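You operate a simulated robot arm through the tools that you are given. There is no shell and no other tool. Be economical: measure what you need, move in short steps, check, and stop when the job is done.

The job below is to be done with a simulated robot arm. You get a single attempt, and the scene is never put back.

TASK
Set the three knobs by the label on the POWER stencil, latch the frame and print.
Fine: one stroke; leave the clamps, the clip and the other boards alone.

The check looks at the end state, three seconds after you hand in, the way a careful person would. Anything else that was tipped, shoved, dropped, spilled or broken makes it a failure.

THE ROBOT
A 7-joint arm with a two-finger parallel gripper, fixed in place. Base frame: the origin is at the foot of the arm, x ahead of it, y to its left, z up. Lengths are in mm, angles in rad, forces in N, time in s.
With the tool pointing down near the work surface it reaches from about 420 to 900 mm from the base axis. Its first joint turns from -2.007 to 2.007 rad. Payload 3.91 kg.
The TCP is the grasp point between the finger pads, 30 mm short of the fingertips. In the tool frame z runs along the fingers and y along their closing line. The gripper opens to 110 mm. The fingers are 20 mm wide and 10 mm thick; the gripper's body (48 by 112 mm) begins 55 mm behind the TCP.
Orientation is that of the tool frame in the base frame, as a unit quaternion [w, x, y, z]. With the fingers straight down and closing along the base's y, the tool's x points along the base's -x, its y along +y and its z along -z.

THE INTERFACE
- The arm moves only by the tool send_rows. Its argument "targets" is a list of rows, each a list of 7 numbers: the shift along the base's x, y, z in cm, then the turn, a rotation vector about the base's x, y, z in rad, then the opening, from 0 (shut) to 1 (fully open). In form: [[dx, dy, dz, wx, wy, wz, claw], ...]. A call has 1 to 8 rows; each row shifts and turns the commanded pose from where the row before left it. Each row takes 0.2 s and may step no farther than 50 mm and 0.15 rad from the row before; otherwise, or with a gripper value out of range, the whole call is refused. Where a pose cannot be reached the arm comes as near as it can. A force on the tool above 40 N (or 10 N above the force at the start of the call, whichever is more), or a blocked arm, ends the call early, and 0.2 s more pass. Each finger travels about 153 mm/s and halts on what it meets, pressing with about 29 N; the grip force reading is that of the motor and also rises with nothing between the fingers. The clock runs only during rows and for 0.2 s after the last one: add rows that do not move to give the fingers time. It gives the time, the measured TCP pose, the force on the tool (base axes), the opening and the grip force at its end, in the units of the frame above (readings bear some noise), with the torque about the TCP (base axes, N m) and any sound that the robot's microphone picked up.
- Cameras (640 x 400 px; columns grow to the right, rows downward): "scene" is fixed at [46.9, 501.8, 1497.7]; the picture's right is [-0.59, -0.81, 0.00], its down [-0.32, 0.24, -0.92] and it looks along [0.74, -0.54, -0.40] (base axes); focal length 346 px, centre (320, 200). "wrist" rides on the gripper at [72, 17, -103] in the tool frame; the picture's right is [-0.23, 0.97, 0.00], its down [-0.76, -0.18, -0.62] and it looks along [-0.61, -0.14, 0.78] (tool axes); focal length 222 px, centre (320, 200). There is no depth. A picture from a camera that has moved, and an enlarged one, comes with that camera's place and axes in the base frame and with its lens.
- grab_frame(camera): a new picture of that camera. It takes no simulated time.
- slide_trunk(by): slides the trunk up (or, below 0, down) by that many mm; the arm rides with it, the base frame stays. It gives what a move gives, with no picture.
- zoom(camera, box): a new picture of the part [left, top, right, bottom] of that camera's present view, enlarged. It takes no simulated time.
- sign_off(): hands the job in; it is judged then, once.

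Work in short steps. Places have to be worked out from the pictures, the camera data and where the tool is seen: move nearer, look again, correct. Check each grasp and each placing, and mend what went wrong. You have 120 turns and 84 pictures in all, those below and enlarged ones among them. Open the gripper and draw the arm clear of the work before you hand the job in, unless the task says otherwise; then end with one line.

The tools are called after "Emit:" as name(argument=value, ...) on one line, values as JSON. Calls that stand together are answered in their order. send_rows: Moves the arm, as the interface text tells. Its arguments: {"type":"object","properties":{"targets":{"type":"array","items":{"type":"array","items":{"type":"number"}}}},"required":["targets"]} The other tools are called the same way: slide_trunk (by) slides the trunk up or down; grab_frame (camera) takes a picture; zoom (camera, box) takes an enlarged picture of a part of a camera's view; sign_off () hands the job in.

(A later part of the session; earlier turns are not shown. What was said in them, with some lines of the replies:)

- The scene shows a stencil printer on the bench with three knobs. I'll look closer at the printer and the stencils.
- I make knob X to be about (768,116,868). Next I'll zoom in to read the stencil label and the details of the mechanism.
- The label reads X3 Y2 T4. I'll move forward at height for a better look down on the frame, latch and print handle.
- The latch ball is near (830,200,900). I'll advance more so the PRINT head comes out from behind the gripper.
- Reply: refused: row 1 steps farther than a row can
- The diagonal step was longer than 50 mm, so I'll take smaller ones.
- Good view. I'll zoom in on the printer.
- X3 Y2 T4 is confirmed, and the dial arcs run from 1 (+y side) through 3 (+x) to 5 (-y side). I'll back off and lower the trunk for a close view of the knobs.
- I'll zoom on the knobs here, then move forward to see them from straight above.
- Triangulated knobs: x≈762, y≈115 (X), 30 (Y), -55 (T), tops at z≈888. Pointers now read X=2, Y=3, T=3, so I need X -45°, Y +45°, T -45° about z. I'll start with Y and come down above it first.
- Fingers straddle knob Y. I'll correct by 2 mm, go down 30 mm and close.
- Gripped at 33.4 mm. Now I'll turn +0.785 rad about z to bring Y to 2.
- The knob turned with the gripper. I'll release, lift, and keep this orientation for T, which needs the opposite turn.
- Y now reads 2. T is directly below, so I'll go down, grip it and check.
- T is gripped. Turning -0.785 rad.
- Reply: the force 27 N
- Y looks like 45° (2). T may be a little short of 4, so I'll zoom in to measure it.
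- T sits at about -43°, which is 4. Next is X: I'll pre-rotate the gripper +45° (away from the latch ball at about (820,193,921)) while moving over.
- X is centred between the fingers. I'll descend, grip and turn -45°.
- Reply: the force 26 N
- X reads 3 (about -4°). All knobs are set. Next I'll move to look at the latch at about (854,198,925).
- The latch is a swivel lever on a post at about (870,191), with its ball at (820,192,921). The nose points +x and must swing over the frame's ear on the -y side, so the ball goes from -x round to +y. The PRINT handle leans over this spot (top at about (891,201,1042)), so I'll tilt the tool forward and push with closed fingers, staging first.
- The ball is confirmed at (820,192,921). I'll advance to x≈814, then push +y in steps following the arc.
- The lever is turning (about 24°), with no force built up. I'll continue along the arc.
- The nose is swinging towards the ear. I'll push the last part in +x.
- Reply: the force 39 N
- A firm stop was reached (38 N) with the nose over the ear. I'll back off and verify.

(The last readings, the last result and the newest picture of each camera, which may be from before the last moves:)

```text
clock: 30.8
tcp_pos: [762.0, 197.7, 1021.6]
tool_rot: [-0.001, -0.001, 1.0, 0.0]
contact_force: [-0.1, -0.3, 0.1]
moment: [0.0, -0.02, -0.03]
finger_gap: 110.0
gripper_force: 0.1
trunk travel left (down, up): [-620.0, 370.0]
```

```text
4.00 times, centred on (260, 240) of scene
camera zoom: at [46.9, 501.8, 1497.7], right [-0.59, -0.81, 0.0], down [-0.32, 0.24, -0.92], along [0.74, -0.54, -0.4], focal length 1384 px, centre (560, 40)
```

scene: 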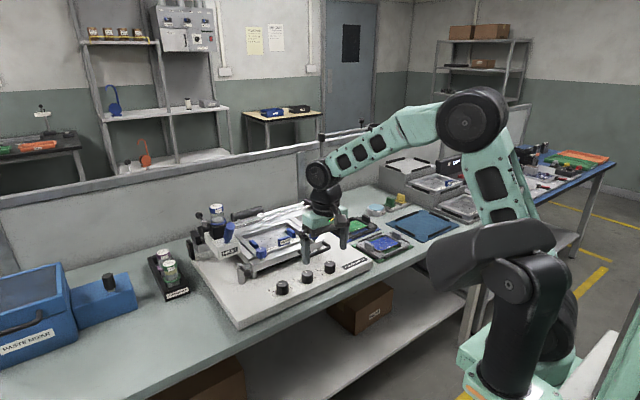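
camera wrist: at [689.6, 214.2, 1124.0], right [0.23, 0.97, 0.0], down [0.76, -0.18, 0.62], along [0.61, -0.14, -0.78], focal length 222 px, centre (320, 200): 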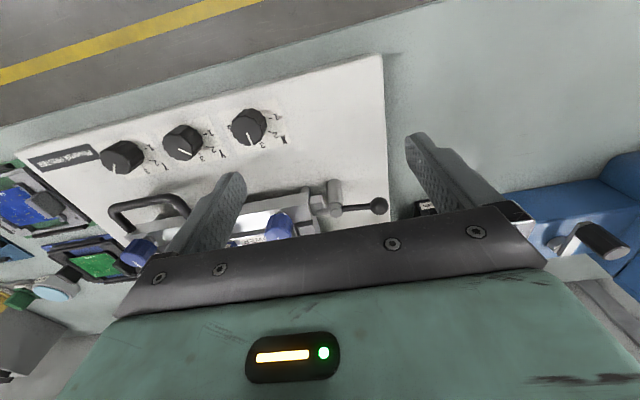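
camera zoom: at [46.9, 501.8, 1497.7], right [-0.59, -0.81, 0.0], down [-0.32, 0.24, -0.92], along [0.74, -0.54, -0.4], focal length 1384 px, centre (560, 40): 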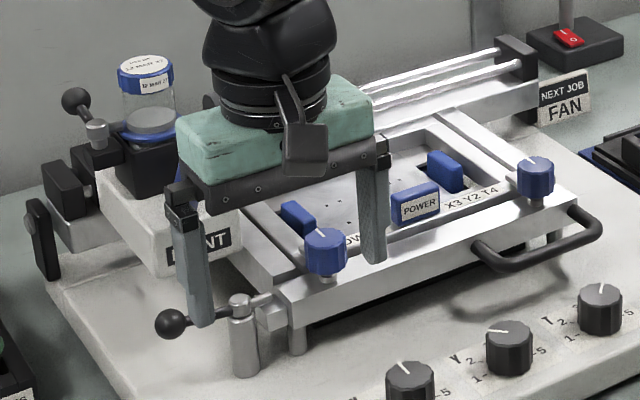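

Latched: nose over the ear and ball pointing +y. Next the PRINT carriage: its handle runs roughly from (948,200,962) up to (891,201,1042). I'll align the tool with the handle axis at a standoff and look.

Emit:
send_rows(targets=[[0, 0, 3, 0, -0.15, 0, 0.7], [0, 0.1, 3, 0, -0.15, 0, 0.7], [2, 0.1, 1, 0, -0.15, 0, 0.7], [3, 0, 0, 0, -0.15, 0, 0.7], [3, 0, 0, 0, 0, 0, 0.7], [0, 0, 0, 0, 0, 0, 0.7]])

Emit:
grab_frame(camera="wrist")

Emit:
zoom(camera="scene", box=[190, 170, 350, 280])

```text
clock: 32.2
tcp_pos: [841.5, 197.5, 1090.7]
tool_rot: [0.296, 0.001, 0.955, 0.0]
contact_force: [0.2, 0.3, -0.9]
moment: [0.0, 0.01, 0.0]
finger_gap: 76.9
gripper_force: 0.1
trunk travel left (down, up): [-620.0, 370.0]
```

```text
40 pictures are left
camera wrist: at [723.5, 215.4, 1134.1], right [0.19, 0.97, 0.13], down [0.28, -0.18, 0.94], along [0.94, -0.14, -0.3], focal length 222 px, centre (320, 200)
```

wrist: 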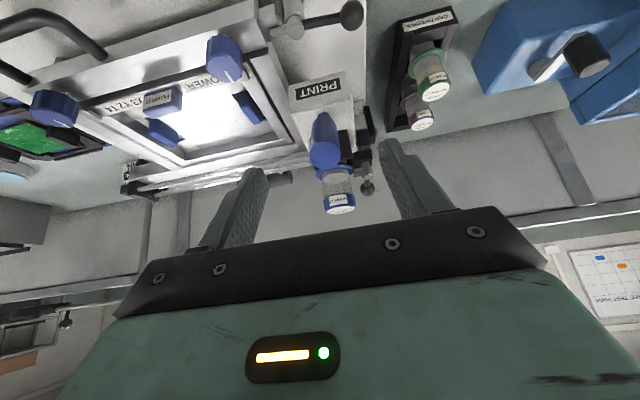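

```text
3.64 times, centred on (270, 225) of scene
camera zoom: at [46.9, 501.8, 1497.7], right [-0.59, -0.81, 0.0], down [-0.32, 0.24, -0.92], along [0.74, -0.54, -0.4], focal length 1258 px, centre (502, 109)
```

zoom: 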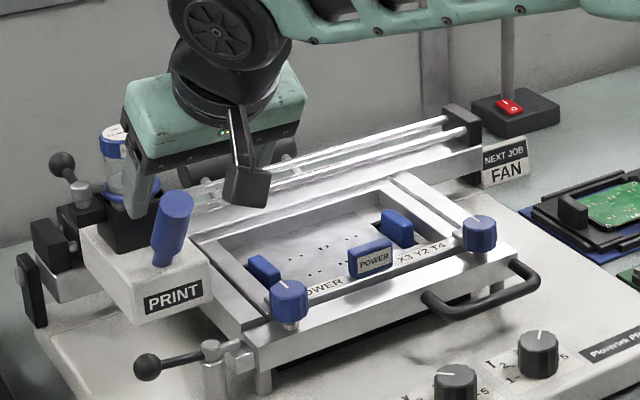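

The handle sits ahead between the fingers, y≈200. I'll approach along its axis.

Emit:
send_rows(targets=[[2, 0.35, -0.8, 0, 0, 0, 0.7], [1.7, 0, -2.4, 0, 0, 0, 0.7], [1.7, 0, -2.4, 0, 0, 0, 0.7], [1.5, 0, -2.1, 0, 0, 0, 0.7], [0, 0, 0, 0, 0, 0, 0.7]])

Emit:
grab_frame(camera="wrist")

Emit:
zoom(camera="scene", box=[190, 170, 350, 280])

```text
clock: 33.4
tcp_pos: [910.2, 201.7, 1014.8]
tool_rot: [0.296, -0.001, 0.955, 0.001]
contact_force: [-0.6, 0.1, 0.2]
moment: [-0.01, 0.01, 0.03]
finger_gap: 77.1
gripper_force: 0.1
trunk travel left (down, up): [-620.0, 370.0]
```

```text
38 pictures are left
camera wrist: at [792.6, 219.2, 1057.7], right [0.19, 0.97, 0.13], down [0.28, -0.18, 0.94], along [0.94, -0.14, -0.3], focal length 222 px, centre (320, 200)
```

wrist: 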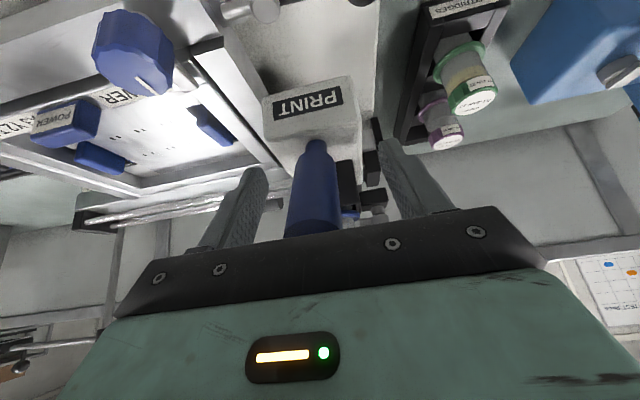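

```text
3.64 times, centred on (270, 225) of scene
camera zoom: at [46.9, 501.8, 1497.7], right [-0.59, -0.81, 0.0], down [-0.32, 0.24, -0.92], along [0.74, -0.54, -0.4], focal length 1258 px, centre (502, 109)
```

zoom: 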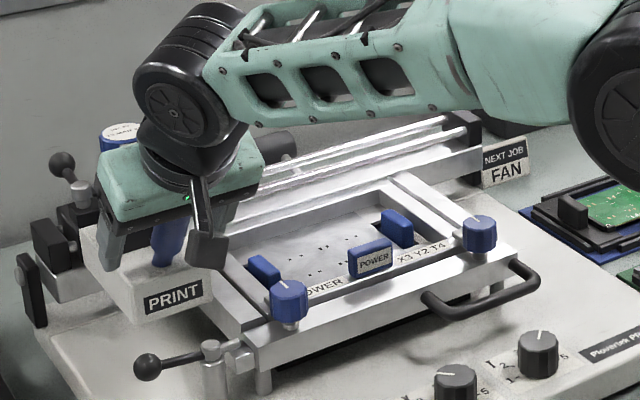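

The handle is between the fingers, about 4 mm to -y. I'll centre and close.

Emit:
send_rows(targets=[[0, -0.4, 0, 0, 0, 0, 0.5], [0, 0, 0, 0, 0, 0, 0.15], [0, 0, 0, 0, 0, 0, 0.15], [0, 0, 0, 0, 0, 0, 0.15]])

Emit:
zoom(camera="wrist", box=[200, 80, 440, 250])

```text
clock: 34.4
tcp_pos: [910.0, 199.9, 1014.1]
tool_rot: [0.296, 0.0, 0.955, 0.0]
contact_force: [1.0, 1.1, -0.2]
moment: [0.23, -0.19, 0.01]
finger_gap: 25.6
gripper_force: 44.6
trunk travel left (down, up): [-620.0, 370.0]
```

```text
2.35 times, centred on (320, 165) of wrist
camera zoom: at [792.6, 215.6, 1057.8], right [0.19, 0.97, 0.13], down [0.28, -0.18, 0.94], along [0.94, -0.14, -0.3], focal length 523 px, centre (320, 282)
```

zoom: 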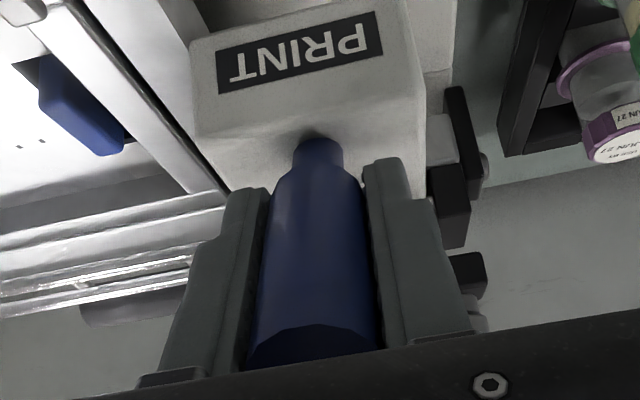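

Handle gripped. I'll start the stroke in -y and watch the forces.

Emit:
send_rows(targets=[[0, -0.5, 0, 0, 0, 0, 0.15], [0, -1, 0, 0, 0, 0, 0.15], [0, -1, 0, 0, 0, 0, 0.15], [0, -1, 0, 0, 0, 0, 0.15], [0, -1, 0, 0, 0, 0, 0.15]])

Emit:
grab_frame(camera="wrist")

Emit:
zoom(camera="scene", box=[190, 170, 350, 280])

```text
clock: 35.6
tcp_pos: [911.7, 152.7, 1015.4]
tool_rot: [0.294, 0.0, 0.956, -0.001]
contact_force: [2.3, 0.5, -8.5]
moment: [0.38, 0.13, -0.06]
finger_gap: 26.1
gripper_force: 45.1
trunk travel left (down, up): [-620.0, 370.0]
```

```text
35 pictures are left
camera wrist: at [792.9, 170.1, 1058.4], right [0.19, 0.97, 0.13], down [0.28, -0.18, 0.94], along [0.94, -0.14, -0.3], focal length 222 px, centre (320, 200)
```

wrist: 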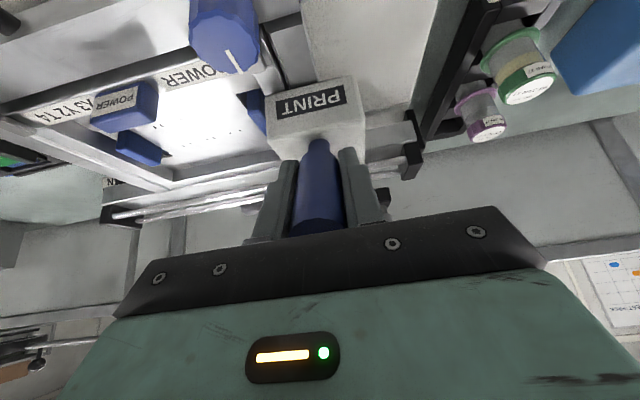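

```text
3.64 times, centred on (270, 225) of scene
camera zoom: at [46.9, 501.8, 1497.7], right [-0.59, -0.81, 0.0], down [-0.32, 0.24, -0.92], along [0.74, -0.54, -0.4], focal length 1258 px, centre (502, 109)
```

zoom: 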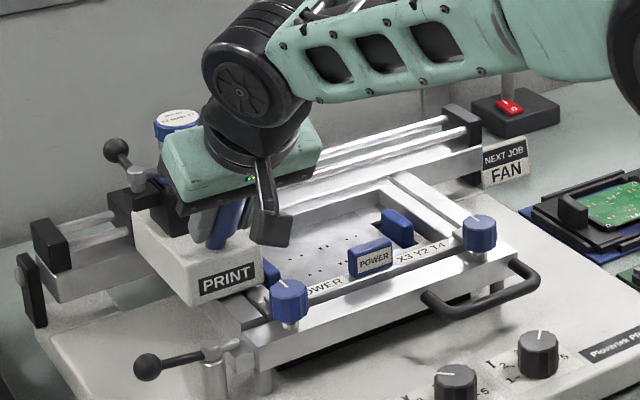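

The carriage slides freely. I'll continue the stroke.

Emit:
send_rows(targets=[[0, -1.2, 0, 0, 0, 0, 0.15], [0, -1.2, 0, 0, 0, 0, 0.15], [0, -1.2, 0, 0, 0, 0, 0.15], [0, -1.2, 0, 0, 0, 0, 0.15], [0, -1.2, 0, 0, 0, 0, 0.15], [0, -1.2, 0, 0, 0, 0, 0.15], [0, -1.2, 0, 0, 0, 0, 0.15], [0, -1.2, 0, 0, 0, 0, 0.15]])

Emit:
zoom(camera="scene", box=[190, 170, 350, 280])

```text
clock: 37.4
tcp_pos: [911.0, 57.6, 1013.9]
tool_rot: [0.296, 0.0, 0.955, -0.001]
contact_force: [8.7, -0.3, -4.1]
moment: [0.05, 1.17, 0.01]
finger_gap: 25.9
gripper_force: 44.7
trunk travel left (down, up): [-620.0, 370.0]
```

```text
3.64 times, centred on (270, 225) of scene
camera zoom: at [46.9, 501.8, 1497.7], right [-0.59, -0.81, 0.0], down [-0.32, 0.24, -0.92], along [0.74, -0.54, -0.4], focal length 1258 px, centre (502, 109)
```

zoom: 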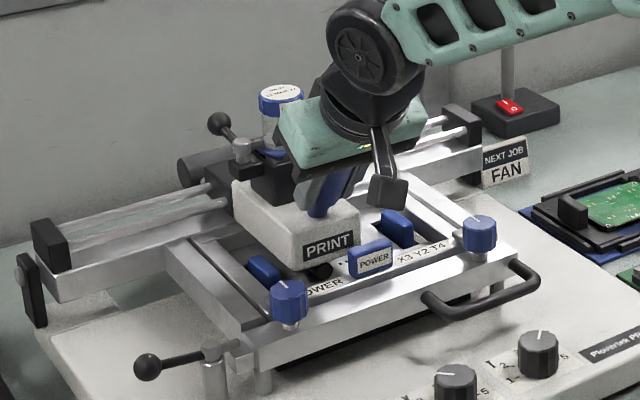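

The block passed the left peg cleanly. I'll carry on to the end stop.

Emit:
send_rows(targets=[[0, -1.2, 0, 0, 0, 0, 0.15], [0, -1.2, 0, 0, 0, 0, 0.15], [0, -1.2, 0, 0, 0, 0, 0.15], [0, -1.2, 0, 0, 0, 0, 0.15], [0, -1.2, 0, 0, 0, 0, 0.15], [0, -1.2, 0, 0, 0, 0, 0.15], [0, -1.2, 0, 0, 0, 0, 0.15]])

Emit:
zoom(camera="scene", box=[190, 170, 350, 280])

```text
clock: 39.0
tcp_pos: [912.2, -27.4, 1014.4]
tool_rot: [0.296, 0.0, 0.955, 0.0]
contact_force: [1.7, -0.6, -4.4]
moment: [0.13, -0.66, 0.25]
finger_gap: 25.7
gripper_force: 45.3
trunk travel left (down, up): [-620.0, 370.0]
```

```text
3.64 times, centred on (270, 225) of scene
camera zoom: at [46.9, 501.8, 1497.7], right [-0.59, -0.81, 0.0], down [-0.32, 0.24, -0.92], along [0.74, -0.54, -0.4], focal length 1258 px, centre (502, 109)
```

zoom: 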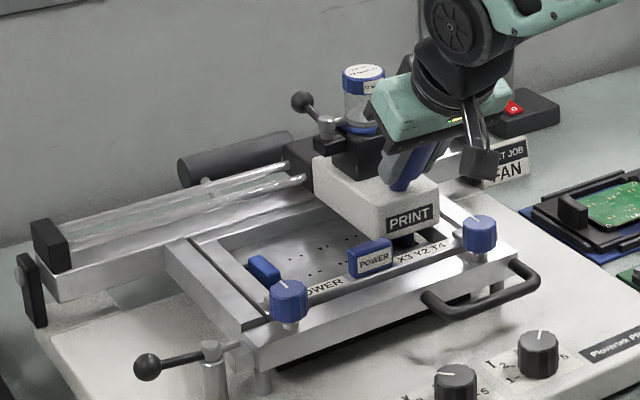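

Continuing to the stop in smaller steps.

Emit:
send_rows(targets=[[0, -1, 0, 0, 0, 0, 0.15], [0, -1, 0, 0, 0, 0, 0.15], [0, -1, 0, 0, 0, 0, 0.15], [0, -1, 0, 0, 0, 0, 0.15], [0, -0.7, 0, 0, 0, 0, 0.15], [0, -0.7, 0, 0, 0, 0, 0.15], [0, -0.7, 0, 0, 0, 0, 0.15]])

Emit:
zoom(camera="scene", box=[190, 170, 350, 280])

Emit:
grab_frame(camera="wrist")

```text
clock: 40.6
tcp_pos: [911.9, -86.3, 1014.5]
tool_rot: [0.294, -0.001, 0.956, -0.001]
contact_force: [-6.5, 0.0, 0.6]
moment: [0.2, -0.39, 0.07]
finger_gap: 25.6
gripper_force: 44.7
trunk travel left (down, up): [-620.0, 370.0]
```

```text
3.64 times, centred on (270, 225) of scene
camera zoom: at [46.9, 501.8, 1497.7], right [-0.59, -0.81, 0.0], down [-0.32, 0.24, -0.92], along [0.74, -0.54, -0.4], focal length 1258 px, centre (502, 109)
```

zoom: 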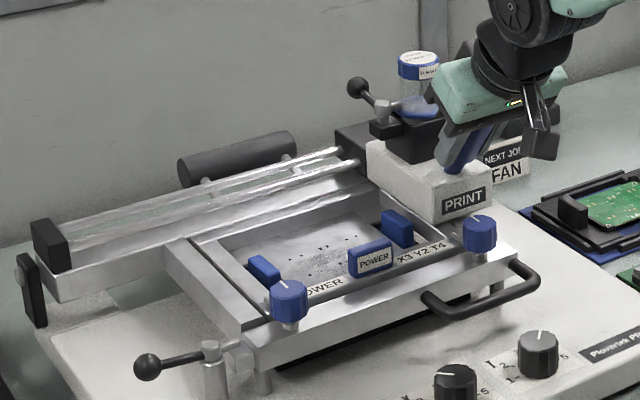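

```text
30 pictures are left
camera wrist: at [792.7, -69.9, 1057.9], right [0.19, 0.97, 0.13], down [0.28, -0.18, 0.94], along [0.94, -0.14, -0.3], focal length 222 px, centre (320, 200)
```

wrist: 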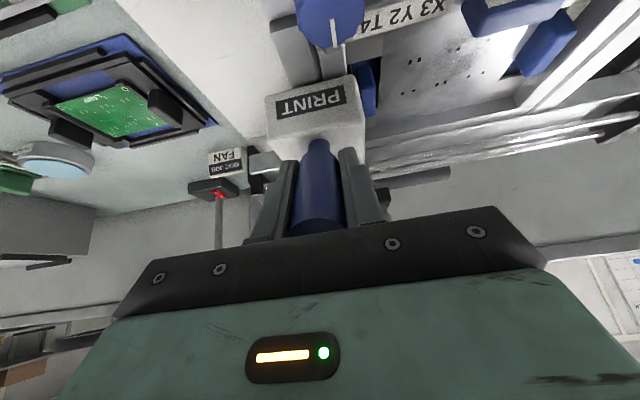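

Little gap remains to the rail's end block, so I'll use small steps until it stops.

Emit:
send_rows(targets=[[0, -0.5, 0, 0, 0, 0, 0.15], [0, -0.5, 0, 0, 0, 0, 0.15], [0, -0.5, 0, 0, 0, 0, 0.15], [0, -0.5, 0, 0, 0, 0, 0.15], [0, -0.5, 0, 0, 0, 0, 0.15], [0, -0.5, 0, 0, 0, 0, 0.15]])

Emit:
zoom(camera="scene", box=[250, 170, 350, 250])

```text
clock: 42.0
tcp_pos: [912.3, -118.5, 1014.1]
tool_rot: [0.295, 0.0, 0.955, 0.0]
contact_force: [-0.1, 0.5, -7.2]
moment: [0.14, 0.01, 0.35]
finger_gap: 25.9
gripper_force: 45.2
trunk travel left (down, up): [-620.0, 370.0]
```

```text
5.00 times, centred on (300, 210) of scene
camera zoom: at [46.9, 501.8, 1497.7], right [-0.59, -0.81, 0.0], down [-0.32, 0.24, -0.92], along [0.74, -0.54, -0.4], focal length 1730 px, centre (420, 150)
```

zoom: 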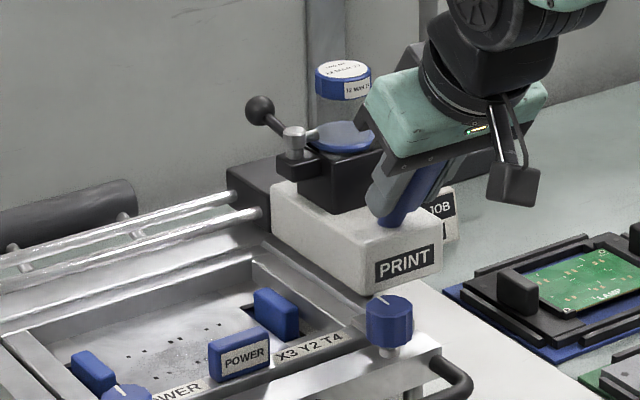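

No stop yet; continuing with small steps.

Emit:
send_rows(targets=[[0, -0.5, 0, 0, 0, 0, 0.15], [0, -0.5, 0, 0, 0, 0, 0.15], [0, -0.5, 0, 0, 0, 0, 0.15], [0, -0.5, 0, 0, 0, 0, 0.15]])

Emit:
zoom(camera="wrist", box=[160, 60, 420, 240])

```text
clock: 43.0
tcp_pos: [911.5, -137.0, 1015.5]
tool_rot: [0.295, 0.0, 0.955, 0.0]
contact_force: [3.4, 0.8, -8.7]
moment: [0.12, 0.18, 0.01]
finger_gap: 25.8
gripper_force: 44.8
trunk travel left (down, up): [-620.0, 370.0]
```

```text
2.22 times, centred on (290, 150) of wrist
camera zoom: at [792.7, -120.6, 1058.0], right [0.19, 0.97, 0.13], down [0.28, -0.18, 0.94], along [0.94, -0.14, -0.3], focal length 494 px, centre (387, 311)
```

zoom: 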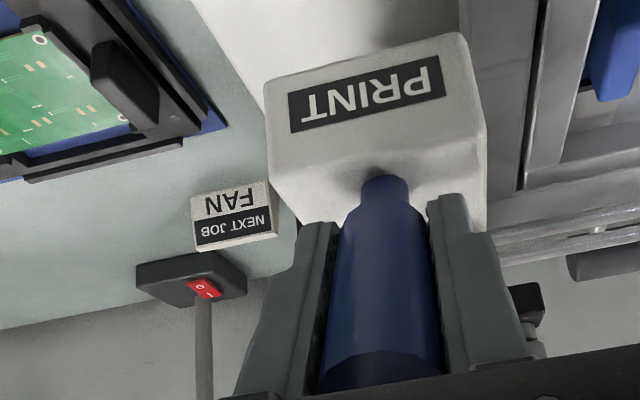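

The sign is well away (about (1101,-271)). I'll keep going to the end stop.

Emit:
send_rows(targets=[[0, -0.5, 0, 0, 0, 0, 0.15], [0, -0.5, 0, 0, 0, 0, 0.15], [0, -0.5, 0, 0, 0, 0, 0.15], [0, -0.5, 0, 0, 0, 0, 0.15], [0, -0.5, 0, 0, 0, 0, 0.15], [0, -0.5, 0, 0, 0, 0, 0.15]])

Emit:
zoom(camera="scene", box=[250, 170, 350, 250])

```text
clock: 43.8
tcp_pos: [911.9, -140.0, 1013.9]
tool_rot: [0.295, -0.006, 0.955, 0.006]
contact_force: [2.8, 13.5, -3.6]
moment: [-2.2, -0.74, -1.36]
finger_gap: 26.3
gripper_force: 44.9
trunk travel left (down, up): [-620.0, 370.0]
stopped in row 3: the force on the tool passed its limit at 44 N (the readings are from after the stop); the commanded pose is now the measured one
```

```text
5.00 times, centred on (300, 210) of scene
camera zoom: at [46.9, 501.8, 1497.7], right [-0.59, -0.81, 0.0], down [-0.32, 0.24, -0.92], along [0.74, -0.54, -0.4], focal length 1730 px, centre (420, 150)
```

zoom: 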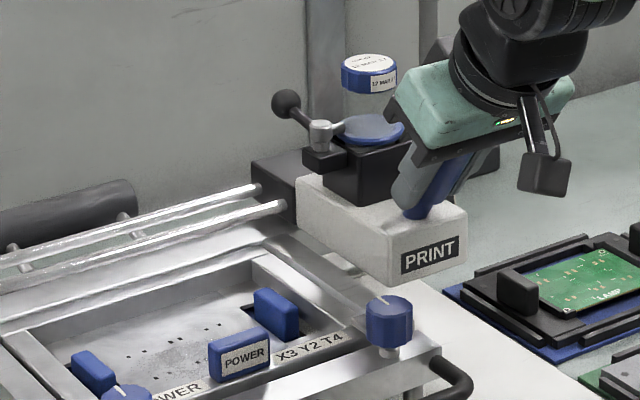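

The end stop was reached (44 N) at y=-140, so the stroke is complete. I'll release and withdraw along the handle axis.

Emit:
send_rows(targets=[[0, 0, 0, 0, 0, 0, 0.6], [0, 0, 0, 0, 0, 0, 0.6], [-1.5, 0, 2.1, 0, 0, 0, 0.6], [-2, 0, 2.8, 0, 0, 0, 0.6], [-2.5, 0, 3.5, 0, 0, 0, 0.6], [-3, 0, 3.5, 0, 0, 0, 0.6], [-4, 0, 2, 0, 0, 0, 0.6]])

Emit:
grab_frame(camera="wrist")

Emit:
grab_frame(camera="scene")

```text
clock: 45.4
tcp_pos: [781.3, -142.8, 1154.1]
tool_rot: [0.293, -0.006, 0.956, 0.006]
contact_force: [0.4, -0.4, -1.2]
moment: [-0.02, 0.0, 0.01]
finger_gap: 66.2
gripper_force: 0.0
trunk travel left (down, up): [-620.0, 370.0]
```

```text
26 pictures are left
camera wrist: at [662.6, -128.4, 1196.6], right [0.18, 0.98, 0.13], down [0.28, -0.18, 0.94], along [0.94, -0.13, -0.31], focal length 222 px, centre (320, 200)
```

wrist: 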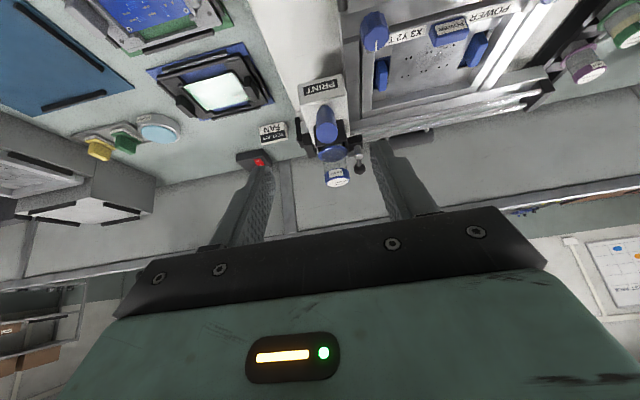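

```text
25 pictures are left
```

scene: 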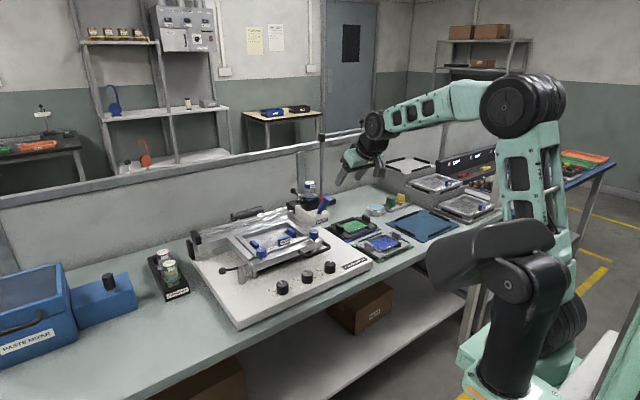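

The arm is clear. I'll retract further and do a final check of the knobs, latch and carriage.

Emit:
send_rows(targets=[[-4, 0, 2, 0, 0.15, 0, 1], [-4, 0, 2, 0, 0.15, 0, 1], [-4, 0, 0, 0, 0.15, 0, 1], [-4, 0, 0, 0, 0.15, 0, 1], [0, 0, 0, 0, 0, 0, 1]])

Emit:
zoom(camera="scene", box=[205, 235, 345, 305])

Emit:
zoom(camera="scene", box=[180, 170, 380, 300])

```text
clock: 46.6
tcp_pos: [619.1, -141.8, 1193.5]
tool_rot: [-0.002, -0.003, 1.0, 0.006]
contact_force: [0.5, -0.2, 0.6]
moment: [-0.02, -0.01, -0.02]
finger_gap: 110.0
gripper_force: 0.0
trunk travel left (down, up): [-620.0, 370.0]
```

```text
4.57 times, centred on (275, 270) of scene
camera zoom: at [46.9, 501.8, 1497.7], right [-0.59, -0.81, 0.0], down [-0.32, 0.24, -0.92], along [0.74, -0.54, -0.4], focal length 1582 px, centre (526, -120)
```

zoom: 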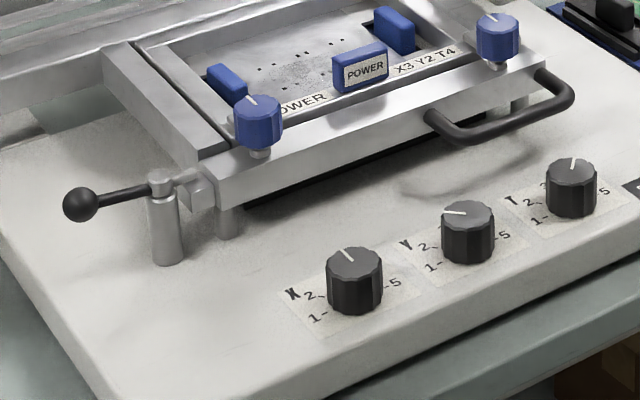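

```text
3.08 times, centred on (280, 235) of scene
camera zoom: at [46.9, 501.8, 1497.7], right [-0.59, -0.81, 0.0], down [-0.32, 0.24, -0.92], along [0.74, -0.54, -0.4], focal length 1065 px, centre (443, 92)
```

zoom: 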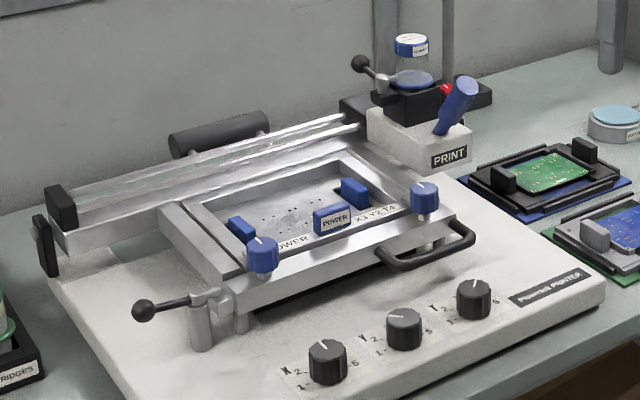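

X3, Y2 and T4 are set, the frame is latched, the carriage is at the end of its single stroke, and the gripper is open and clear. I'm handing in.

Emit:
sign_off()

```text
The job is handed in.
```

I set the knobs to X3, Y2 and T4 from the POWER label, latched the frame and made one print stroke to the end stop. I didn't touch the clamps, the clip or the other boards.
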